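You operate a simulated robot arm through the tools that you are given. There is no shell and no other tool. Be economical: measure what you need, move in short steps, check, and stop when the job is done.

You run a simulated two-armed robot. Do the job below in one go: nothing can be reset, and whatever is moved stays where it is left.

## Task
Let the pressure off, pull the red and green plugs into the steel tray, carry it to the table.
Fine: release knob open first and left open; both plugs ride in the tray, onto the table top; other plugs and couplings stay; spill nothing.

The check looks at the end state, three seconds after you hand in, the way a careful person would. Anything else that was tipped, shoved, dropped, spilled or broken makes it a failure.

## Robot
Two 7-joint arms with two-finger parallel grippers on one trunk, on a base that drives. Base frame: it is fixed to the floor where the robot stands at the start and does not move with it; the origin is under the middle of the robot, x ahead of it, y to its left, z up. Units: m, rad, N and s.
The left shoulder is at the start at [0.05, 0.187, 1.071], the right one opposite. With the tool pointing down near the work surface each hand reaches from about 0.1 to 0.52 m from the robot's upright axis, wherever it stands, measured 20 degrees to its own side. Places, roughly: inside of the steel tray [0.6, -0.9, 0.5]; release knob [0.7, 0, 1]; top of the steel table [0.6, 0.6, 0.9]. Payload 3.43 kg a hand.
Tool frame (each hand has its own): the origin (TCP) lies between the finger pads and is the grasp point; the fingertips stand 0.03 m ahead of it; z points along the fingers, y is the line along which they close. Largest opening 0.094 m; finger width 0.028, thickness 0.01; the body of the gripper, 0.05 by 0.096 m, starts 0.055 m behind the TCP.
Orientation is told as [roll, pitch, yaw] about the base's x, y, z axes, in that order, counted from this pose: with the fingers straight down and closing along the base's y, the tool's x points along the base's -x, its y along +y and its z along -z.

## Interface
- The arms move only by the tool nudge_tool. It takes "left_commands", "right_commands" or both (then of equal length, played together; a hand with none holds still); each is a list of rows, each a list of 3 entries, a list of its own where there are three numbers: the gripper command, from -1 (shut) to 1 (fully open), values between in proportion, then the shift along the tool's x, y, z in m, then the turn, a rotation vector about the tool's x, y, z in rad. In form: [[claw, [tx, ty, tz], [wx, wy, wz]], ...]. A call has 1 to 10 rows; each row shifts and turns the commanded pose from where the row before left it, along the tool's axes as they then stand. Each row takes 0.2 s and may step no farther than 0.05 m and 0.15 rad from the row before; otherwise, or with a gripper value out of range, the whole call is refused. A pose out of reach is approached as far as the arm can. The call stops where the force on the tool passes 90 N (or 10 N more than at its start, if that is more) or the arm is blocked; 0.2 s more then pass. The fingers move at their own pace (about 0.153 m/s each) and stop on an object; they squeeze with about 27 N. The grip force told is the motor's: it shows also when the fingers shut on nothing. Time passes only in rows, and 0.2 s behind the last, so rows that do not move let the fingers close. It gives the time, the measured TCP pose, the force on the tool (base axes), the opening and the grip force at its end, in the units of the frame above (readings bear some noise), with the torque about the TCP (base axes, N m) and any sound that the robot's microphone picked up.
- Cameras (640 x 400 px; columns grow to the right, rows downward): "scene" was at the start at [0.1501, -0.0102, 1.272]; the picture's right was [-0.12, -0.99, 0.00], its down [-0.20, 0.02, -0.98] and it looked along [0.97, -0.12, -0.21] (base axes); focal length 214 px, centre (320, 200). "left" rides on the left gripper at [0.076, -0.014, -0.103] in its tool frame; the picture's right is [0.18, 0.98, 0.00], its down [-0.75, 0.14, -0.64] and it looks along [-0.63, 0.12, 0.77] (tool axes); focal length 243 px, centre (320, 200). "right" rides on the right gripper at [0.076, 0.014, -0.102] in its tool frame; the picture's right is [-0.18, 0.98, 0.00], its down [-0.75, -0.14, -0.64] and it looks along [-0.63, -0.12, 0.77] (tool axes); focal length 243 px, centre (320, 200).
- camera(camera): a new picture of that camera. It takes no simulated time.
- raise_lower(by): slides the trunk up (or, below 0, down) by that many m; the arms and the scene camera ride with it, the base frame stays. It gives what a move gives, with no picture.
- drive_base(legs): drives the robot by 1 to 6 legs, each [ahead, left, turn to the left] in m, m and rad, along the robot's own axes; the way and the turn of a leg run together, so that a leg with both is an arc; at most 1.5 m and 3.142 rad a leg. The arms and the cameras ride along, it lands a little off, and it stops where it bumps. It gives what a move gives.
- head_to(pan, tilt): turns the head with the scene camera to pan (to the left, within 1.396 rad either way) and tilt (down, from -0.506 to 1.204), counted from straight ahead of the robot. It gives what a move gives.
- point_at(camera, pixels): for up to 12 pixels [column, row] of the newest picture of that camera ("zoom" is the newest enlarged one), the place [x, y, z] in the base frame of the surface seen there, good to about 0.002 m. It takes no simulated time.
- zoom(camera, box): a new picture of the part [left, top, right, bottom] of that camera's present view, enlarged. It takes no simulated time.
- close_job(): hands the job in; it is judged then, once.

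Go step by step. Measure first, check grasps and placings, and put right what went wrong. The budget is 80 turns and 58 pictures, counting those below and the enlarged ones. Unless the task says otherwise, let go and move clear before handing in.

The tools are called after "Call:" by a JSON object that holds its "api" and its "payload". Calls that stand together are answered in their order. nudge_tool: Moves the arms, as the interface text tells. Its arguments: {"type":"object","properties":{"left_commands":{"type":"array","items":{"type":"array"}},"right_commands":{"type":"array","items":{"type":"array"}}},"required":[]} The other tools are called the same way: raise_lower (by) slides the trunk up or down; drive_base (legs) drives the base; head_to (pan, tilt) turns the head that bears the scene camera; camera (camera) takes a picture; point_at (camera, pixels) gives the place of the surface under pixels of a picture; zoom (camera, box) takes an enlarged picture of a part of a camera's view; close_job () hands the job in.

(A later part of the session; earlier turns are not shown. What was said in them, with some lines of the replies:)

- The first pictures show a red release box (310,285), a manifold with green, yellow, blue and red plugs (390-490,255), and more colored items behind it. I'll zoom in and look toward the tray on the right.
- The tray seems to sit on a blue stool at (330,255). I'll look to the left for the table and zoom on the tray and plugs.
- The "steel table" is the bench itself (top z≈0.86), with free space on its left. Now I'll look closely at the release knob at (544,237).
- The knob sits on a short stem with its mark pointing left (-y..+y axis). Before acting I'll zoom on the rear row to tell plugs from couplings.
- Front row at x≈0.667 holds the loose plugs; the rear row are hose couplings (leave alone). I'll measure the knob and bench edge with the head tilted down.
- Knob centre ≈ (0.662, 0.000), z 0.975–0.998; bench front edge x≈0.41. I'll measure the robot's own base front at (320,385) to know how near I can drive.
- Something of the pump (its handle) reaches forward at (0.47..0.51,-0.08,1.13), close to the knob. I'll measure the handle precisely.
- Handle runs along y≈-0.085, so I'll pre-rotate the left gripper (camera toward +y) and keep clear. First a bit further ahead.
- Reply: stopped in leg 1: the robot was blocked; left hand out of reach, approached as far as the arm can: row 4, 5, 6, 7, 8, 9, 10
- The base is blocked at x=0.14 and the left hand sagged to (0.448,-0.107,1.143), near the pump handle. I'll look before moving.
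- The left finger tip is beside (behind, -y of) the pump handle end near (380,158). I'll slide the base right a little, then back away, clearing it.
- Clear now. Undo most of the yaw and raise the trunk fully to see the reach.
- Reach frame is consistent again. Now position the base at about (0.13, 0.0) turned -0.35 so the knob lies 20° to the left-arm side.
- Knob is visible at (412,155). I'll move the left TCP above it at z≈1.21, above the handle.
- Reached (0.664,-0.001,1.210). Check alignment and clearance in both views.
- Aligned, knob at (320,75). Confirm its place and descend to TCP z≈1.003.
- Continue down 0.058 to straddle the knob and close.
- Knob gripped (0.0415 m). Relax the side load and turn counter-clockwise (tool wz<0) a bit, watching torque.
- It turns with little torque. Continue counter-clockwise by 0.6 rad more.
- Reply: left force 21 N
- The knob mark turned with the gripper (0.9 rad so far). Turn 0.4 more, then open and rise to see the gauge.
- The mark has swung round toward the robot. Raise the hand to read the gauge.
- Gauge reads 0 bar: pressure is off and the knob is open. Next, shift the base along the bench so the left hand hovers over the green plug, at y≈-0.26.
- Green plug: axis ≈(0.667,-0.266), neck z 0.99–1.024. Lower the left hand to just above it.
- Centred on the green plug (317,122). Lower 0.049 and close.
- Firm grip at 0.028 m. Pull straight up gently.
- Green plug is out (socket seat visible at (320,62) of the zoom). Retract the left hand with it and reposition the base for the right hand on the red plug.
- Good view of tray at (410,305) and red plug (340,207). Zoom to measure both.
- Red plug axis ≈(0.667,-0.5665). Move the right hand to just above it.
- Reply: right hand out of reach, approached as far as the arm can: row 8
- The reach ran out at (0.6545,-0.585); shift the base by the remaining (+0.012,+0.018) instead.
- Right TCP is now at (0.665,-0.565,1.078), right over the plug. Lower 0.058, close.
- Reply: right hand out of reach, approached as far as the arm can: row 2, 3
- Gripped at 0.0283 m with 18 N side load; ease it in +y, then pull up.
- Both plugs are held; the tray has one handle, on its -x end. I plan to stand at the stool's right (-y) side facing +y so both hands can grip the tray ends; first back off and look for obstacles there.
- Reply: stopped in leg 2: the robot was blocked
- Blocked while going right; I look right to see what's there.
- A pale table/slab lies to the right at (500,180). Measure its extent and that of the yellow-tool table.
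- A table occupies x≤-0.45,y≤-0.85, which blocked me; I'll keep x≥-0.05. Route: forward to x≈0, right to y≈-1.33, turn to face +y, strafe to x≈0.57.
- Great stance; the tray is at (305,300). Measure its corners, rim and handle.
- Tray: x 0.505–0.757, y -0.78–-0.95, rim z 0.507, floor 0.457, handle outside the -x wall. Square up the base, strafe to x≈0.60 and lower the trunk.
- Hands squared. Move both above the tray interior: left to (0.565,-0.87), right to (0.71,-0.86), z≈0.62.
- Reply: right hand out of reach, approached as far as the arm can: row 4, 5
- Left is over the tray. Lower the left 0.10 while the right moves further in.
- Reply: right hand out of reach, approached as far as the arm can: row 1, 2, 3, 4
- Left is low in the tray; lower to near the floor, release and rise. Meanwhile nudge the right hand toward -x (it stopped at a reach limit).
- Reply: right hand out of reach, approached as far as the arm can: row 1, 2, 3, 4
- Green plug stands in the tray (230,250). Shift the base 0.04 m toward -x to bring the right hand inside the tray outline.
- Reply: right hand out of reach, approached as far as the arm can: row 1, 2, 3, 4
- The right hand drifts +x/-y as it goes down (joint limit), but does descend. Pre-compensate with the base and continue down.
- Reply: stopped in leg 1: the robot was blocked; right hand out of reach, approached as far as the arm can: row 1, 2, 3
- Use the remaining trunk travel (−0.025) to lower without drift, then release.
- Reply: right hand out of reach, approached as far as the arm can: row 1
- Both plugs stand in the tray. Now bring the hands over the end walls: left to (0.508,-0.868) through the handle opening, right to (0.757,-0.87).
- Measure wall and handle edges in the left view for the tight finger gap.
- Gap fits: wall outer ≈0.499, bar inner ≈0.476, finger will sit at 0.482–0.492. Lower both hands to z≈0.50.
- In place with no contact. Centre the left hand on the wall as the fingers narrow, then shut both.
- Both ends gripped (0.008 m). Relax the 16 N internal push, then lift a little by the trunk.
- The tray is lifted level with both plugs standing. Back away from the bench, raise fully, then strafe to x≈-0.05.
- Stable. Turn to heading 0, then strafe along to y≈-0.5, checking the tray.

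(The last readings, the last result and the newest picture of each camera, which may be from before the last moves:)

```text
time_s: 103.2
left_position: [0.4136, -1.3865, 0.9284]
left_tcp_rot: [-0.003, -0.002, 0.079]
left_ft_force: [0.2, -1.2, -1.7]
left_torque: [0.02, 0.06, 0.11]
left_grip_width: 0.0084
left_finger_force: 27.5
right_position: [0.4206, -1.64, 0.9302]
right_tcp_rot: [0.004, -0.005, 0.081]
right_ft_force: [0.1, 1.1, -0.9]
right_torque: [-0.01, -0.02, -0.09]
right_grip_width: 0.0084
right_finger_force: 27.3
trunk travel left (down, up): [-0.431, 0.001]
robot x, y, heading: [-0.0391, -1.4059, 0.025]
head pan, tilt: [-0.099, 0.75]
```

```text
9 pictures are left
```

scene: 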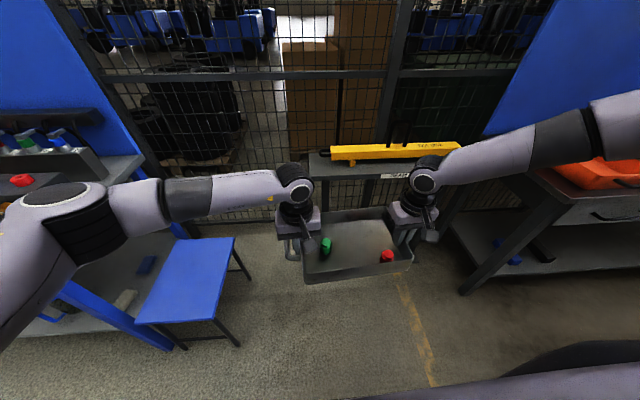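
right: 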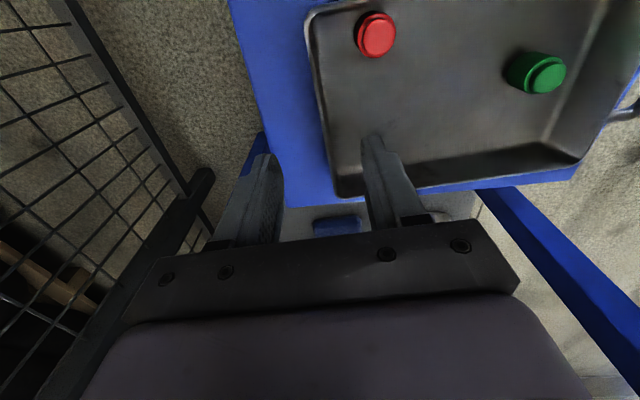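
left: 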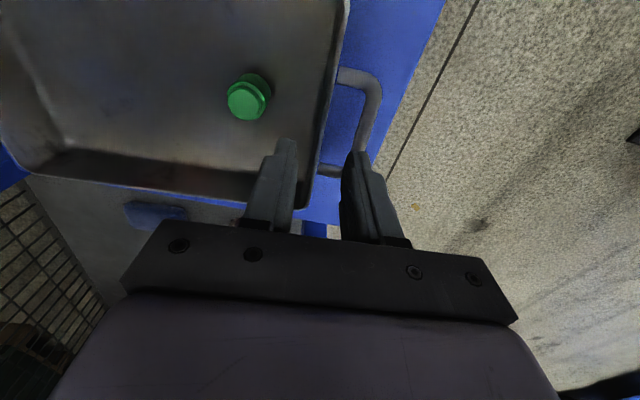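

All good. Proceed: +y to -0.5, back to x≈-0.28, +y to ≈0.5.

Call:
{"api": "drive_base", "payload": {"legs": [[0, 0, -0.025], [0, 0.9, 0], [-0.25, 0, 0], [0, 1.02, 0]]}}

Call:
{"api": "head_to", "payload": {"pan": 0.25, "tilt": 0.65}}

Call:
{"api": "camera", "payload": {"camera": "scene"}}

```text
time_s: 114.7
left_position: [0.1886, 0.5247, 0.9293]
left_tcp_rot: [-0.004, -0.001, 0.0]
left_ft_force: [0.2, -0.7, -1.7]
left_torque: [0.03, 0.09, 0.11]
left_grip_width: 0.0085
left_finger_force: 26.9
right_position: [0.1751, 0.2712, 0.9308]
right_tcp_rot: [0.004, -0.004, 0.005]
right_ft_force: [0.0, 1.4, -1.3]
right_torque: [0.01, -0.02, -0.07]
right_grip_width: 0.0083
right_finger_force: 27.0
trunk travel left (down, up): [-0.431, 0.001]
robot x, y, heading: [-0.2671, 0.5348, -0.042]
head pan, tilt: [-0.099, 0.75]
```

```text
time_s: 115.5
left_position: [0.1875, 0.5243, 0.9293]
left_tcp_rot: [-0.003, -0.001, 0.002]
left_ft_force: [-0.5, -1.0, -2.1]
left_torque: [0.05, -0.04, 0.09]
left_grip_width: 0.0085
left_finger_force: 27.2
right_position: [0.1734, 0.2714, 0.9307]
right_tcp_rot: [0.005, -0.004, 0.005]
right_ft_force: [0.7, 1.1, -2.1]
right_torque: [0.01, 0.02, -0.1]
right_grip_width: 0.0079
right_finger_force: 27.1
trunk travel left (down, up): [-0.431, 0.001]
robot x, y, heading: [-0.2631, 0.5365, -0.041]
head pan, tilt: [0.25, 0.649]
```

```text
8 pictures are left
```

scene: 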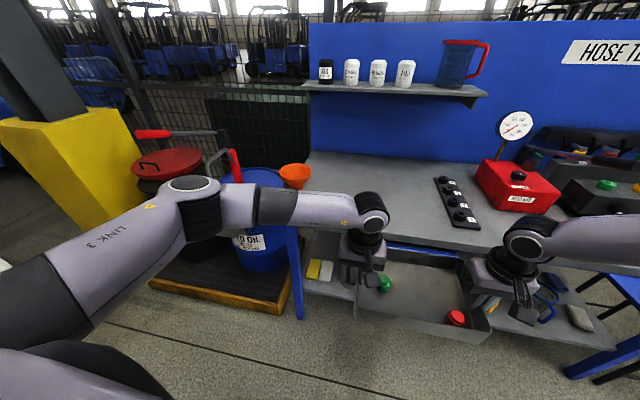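

Near the goal. Measure the funnel, drum, strip, and my left elbow/forearm before moving ahead.

Call:
{"api": "point_at", "payload": {"camera": "scene", "pixels": [[295, 172], [295, 188], [236, 165], [170, 165], [255, 250], [200, 190], [220, 215], [270, 205], [436, 180], [467, 225], [310, 155], [350, 200]]}}

```text
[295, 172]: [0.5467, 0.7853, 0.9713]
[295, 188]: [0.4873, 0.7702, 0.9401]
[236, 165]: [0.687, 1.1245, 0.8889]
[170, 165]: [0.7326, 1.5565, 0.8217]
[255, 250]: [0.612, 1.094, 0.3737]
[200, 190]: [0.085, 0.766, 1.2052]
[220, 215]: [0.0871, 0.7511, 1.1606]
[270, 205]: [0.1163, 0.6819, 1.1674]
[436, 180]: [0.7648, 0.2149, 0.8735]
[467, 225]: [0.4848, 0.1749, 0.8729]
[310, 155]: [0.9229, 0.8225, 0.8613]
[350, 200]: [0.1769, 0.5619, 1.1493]
```

Elbow (z>1.1) clears the funnel (top 0.97), and the landing area is free. Drive ahead 0.37 with a slight left shift.

Call:
{"api": "drive_base", "payload": {"legs": [[0, 0.03, 0.04], [0.37, 0, 0]]}}

Call:
{"api": "camera", "payload": {"camera": "scene"}}

```text
time_s: 118.3
left_position: [0.5607, 0.5689, 0.9291]
left_tcp_rot: [-0.004, -0.002, 0.041]
left_ft_force: [-0.6, -1.3, -1.4]
left_torque: [0.02, 0.07, 0.05]
left_grip_width: 0.0085
left_finger_force: 27.4
right_position: [0.558, 0.314, 0.9298]
right_tcp_rot: [0.006, -0.004, 0.044]
right_ft_force: [-0.6, 0.9, -1.9]
right_torque: [0.02, 0.03, -0.05]
right_grip_width: 0.0082
right_finger_force: 27.4
trunk travel left (down, up): [-0.431, 0.001]
robot x, y, heading: [0.1062, 0.5578, -0.013]
head pan, tilt: [0.25, 0.649]
```

```text
7 pictures are left
```

scene: 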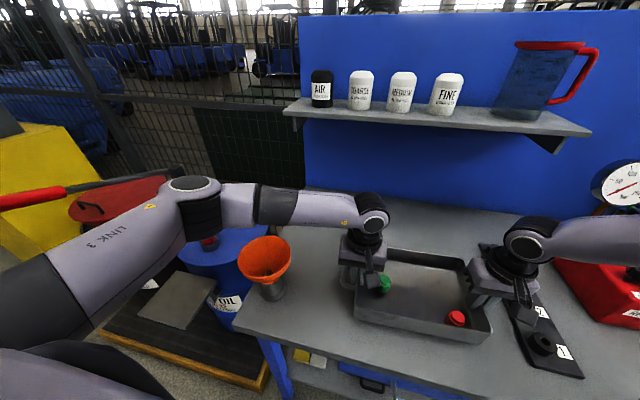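

Tray hovers over free bench top. Lower by 0.018 and check contact.

Call:
{"api": "raise_lower", "payload": {"by": -0.018}}

Call:
{"api": "raise_lower", "payload": {"by": -0.003}}

```text
time_s: 119.0
left_position: [0.5612, 0.5675, 0.9114]
left_tcp_rot: [-0.003, -0.001, 0.042]
left_ft_force: [0.5, -0.3, -1.6]
left_torque: [0.06, -0.1, 0.1]
left_grip_width: 0.0081
left_finger_force: 27.4
right_position: [0.5559, 0.3142, 0.9126]
right_tcp_rot: [0.004, -0.003, 0.043]
right_ft_force: [-0.9, 0.7, -2.1]
right_torque: [-0.01, 0.11, -0.07]
right_grip_width: 0.0083
right_finger_force: 27.4
trunk travel left (down, up): [-0.413, 0.019]
robot x, y, heading: [0.1052, 0.5652, -0.009]
head pan, tilt: [0.25, 0.649]
```

```text
time_s: 119.5
left_position: [0.5599, 0.569, 0.9097]
left_tcp_rot: [-0.005, -0.004, 0.039]
left_ft_force: [2.9, 0.3, 2.6]
left_torque: [0.01, 0.42, 0.13]
left_grip_width: 0.0084
left_finger_force: 27.1
right_position: [0.5564, 0.3131, 0.9112]
right_tcp_rot: [0.005, -0.006, 0.044]
right_ft_force: [-0.6, -1.2, 10.2]
right_torque: [-0.05, 0.75, -0.01]
right_grip_width: 0.0086
right_finger_force: 27.6
trunk travel left (down, up): [-0.41, 0.022]
robot x, y, heading: [0.1058, 0.5614, -0.011]
head pan, tilt: [0.25, 0.649]
```

Tray rests on the bench. Open the fingers just enough (left stays inside the handle gap) and rise.

Call:
{"api": "nudge_tool", "payload": {"left_commands": [[-0.8, [0, 0, 0], [0, 0, 0]], [-0.53, [0, 0, 0], [0, 0, 0]], [-0.53, [0, 0, 0], [0, 0, 0]], [-0.53, [0, 0, -0.015], [0, 0, 0]], [-0.53, [0, 0, -0.02], [0, 0, 0]], [-0.53, [0, 0, -0.03], [0, 0, 0]], [-0.53, [0, 0, -0.04], [0, 0, 0]]], "right_commands": [[-0.8, [0, 0, 0], [0, 0, 0]], [-0.53, [0, 0, 0], [0, 0, 0]], [-0.4, [0, 0, 0], [0, 0, 0]], [-0.4, [0, 0, -0.015], [0, 0, 0]], [-0.4, [0, 0, -0.02], [0, 0, 0]], [-0.4, [0, 0, -0.03], [0, 0, 0]], [-0.4, [0, 0, -0.04], [0, 0, 0]]]}}

Call:
{"api": "camera", "payload": {"camera": "scene"}}

```text
time_s: 121.1
left_position: [0.5593, 0.5678, 1.0135]
left_tcp_rot: [-0.003, -0.005, 0.04]
left_ft_force: [-0.8, -0.4, -0.2]
left_torque: [-0.01, -0.03, 0.01]
left_grip_width: 0.0223
left_finger_force: 0.0
right_position: [0.5562, 0.3113, 1.0164]
right_tcp_rot: [0.005, -0.005, 0.044]
right_ft_force: [-0.5, 0.4, -0.2]
right_torque: [-0.02, 0.01, -0.01]
right_grip_width: 0.0281
right_finger_force: 0.0
trunk travel left (down, up): [-0.41, 0.022]
robot x, y, heading: [0.1054, 0.5673, -0.009]
head pan, tilt: [0.25, 0.649]
```

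```text
6 pictures are left
```

scene: 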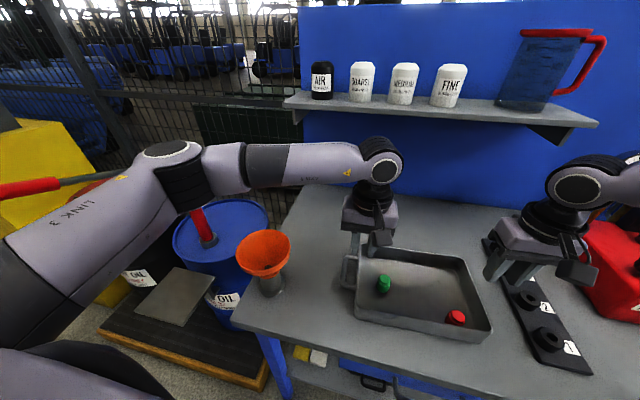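

Tray sits flat with both plugs. Back the robot clear and take a final look.

Call:
{"api": "drive_base", "payload": {"legs": [[-0.38, 0, 0]]}}

Call:
{"api": "head_to", "payload": {"pan": -0.3, "tilt": 0.4}}

Call:
{"api": "camera", "payload": {"camera": "scene"}}

```text
time_s: 123.5
left_position: [0.1758, 0.5727, 1.013]
left_tcp_rot: [-0.004, -0.001, 0.048]
left_ft_force: [0.5, -0.3, 0.8]
left_torque: [0.02, -0.04, -0.01]
left_grip_width: 0.0222
left_finger_force: 0.0
right_position: [0.1754, 0.316, 1.0152]
right_tcp_rot: [0.005, -0.006, 0.05]
right_ft_force: [-0.1, 0.4, 0.5]
right_torque: [0.02, -0.04, -0.01]
right_grip_width: 0.0283
right_finger_force: 0.1
trunk travel left (down, up): [-0.41, 0.022]
robot x, y, heading: [-0.2767, 0.5688, -0.002]
head pan, tilt: [0.25, 0.649]
```

```text
time_s: 124.5
left_position: [0.1774, 0.5743, 1.012]
left_tcp_rot: [-0.004, -0.001, 0.047]
left_ft_force: [-0.1, -0.1, 0.0]
left_torque: [-0.03, 0.0, -0.02]
left_grip_width: 0.0222
left_finger_force: 0.1
right_position: [0.1769, 0.316, 1.0146]
right_tcp_rot: [0.005, -0.006, 0.052]
right_ft_force: [-0.2, 0.1, -0.1]
right_torque: [-0.01, -0.01, 0.02]
right_grip_width: 0.0284
right_finger_force: 0.1
trunk travel left (down, up): [-0.41, 0.022]
robot x, y, heading: [-0.2756, 0.5637, -0.007]
head pan, tilt: [-0.3, 0.4]
```

```text
5 pictures are left
```

scene: 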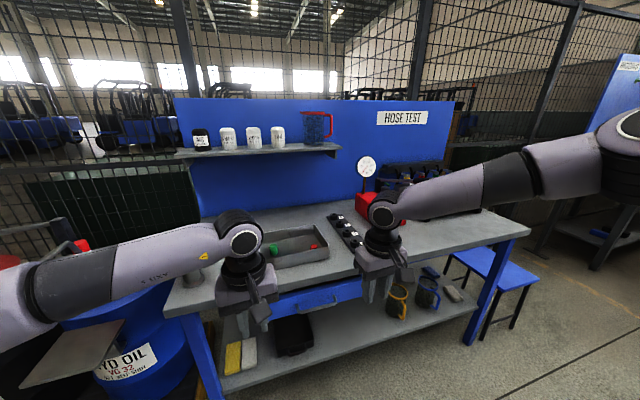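

Tray with both plugs (274,250)/(312,246) sits on the bench, the hands are clear, the gauge reads 0 and everything else is in place. Handing in.

Call:
{"api": "close_job", "payload": {}}

```text
The job is handed in.
```

The job is handed in: the pressure is off with the release knob left open, and the red and green plugs rode in the steel tray to the table top, where they stand.

I saw nothing tipped, spilled or broken. Along the way the left fingertip lightly touched the side of the pump handle. The base was also stopped three times, most likely by the bench, a side table and the stool.
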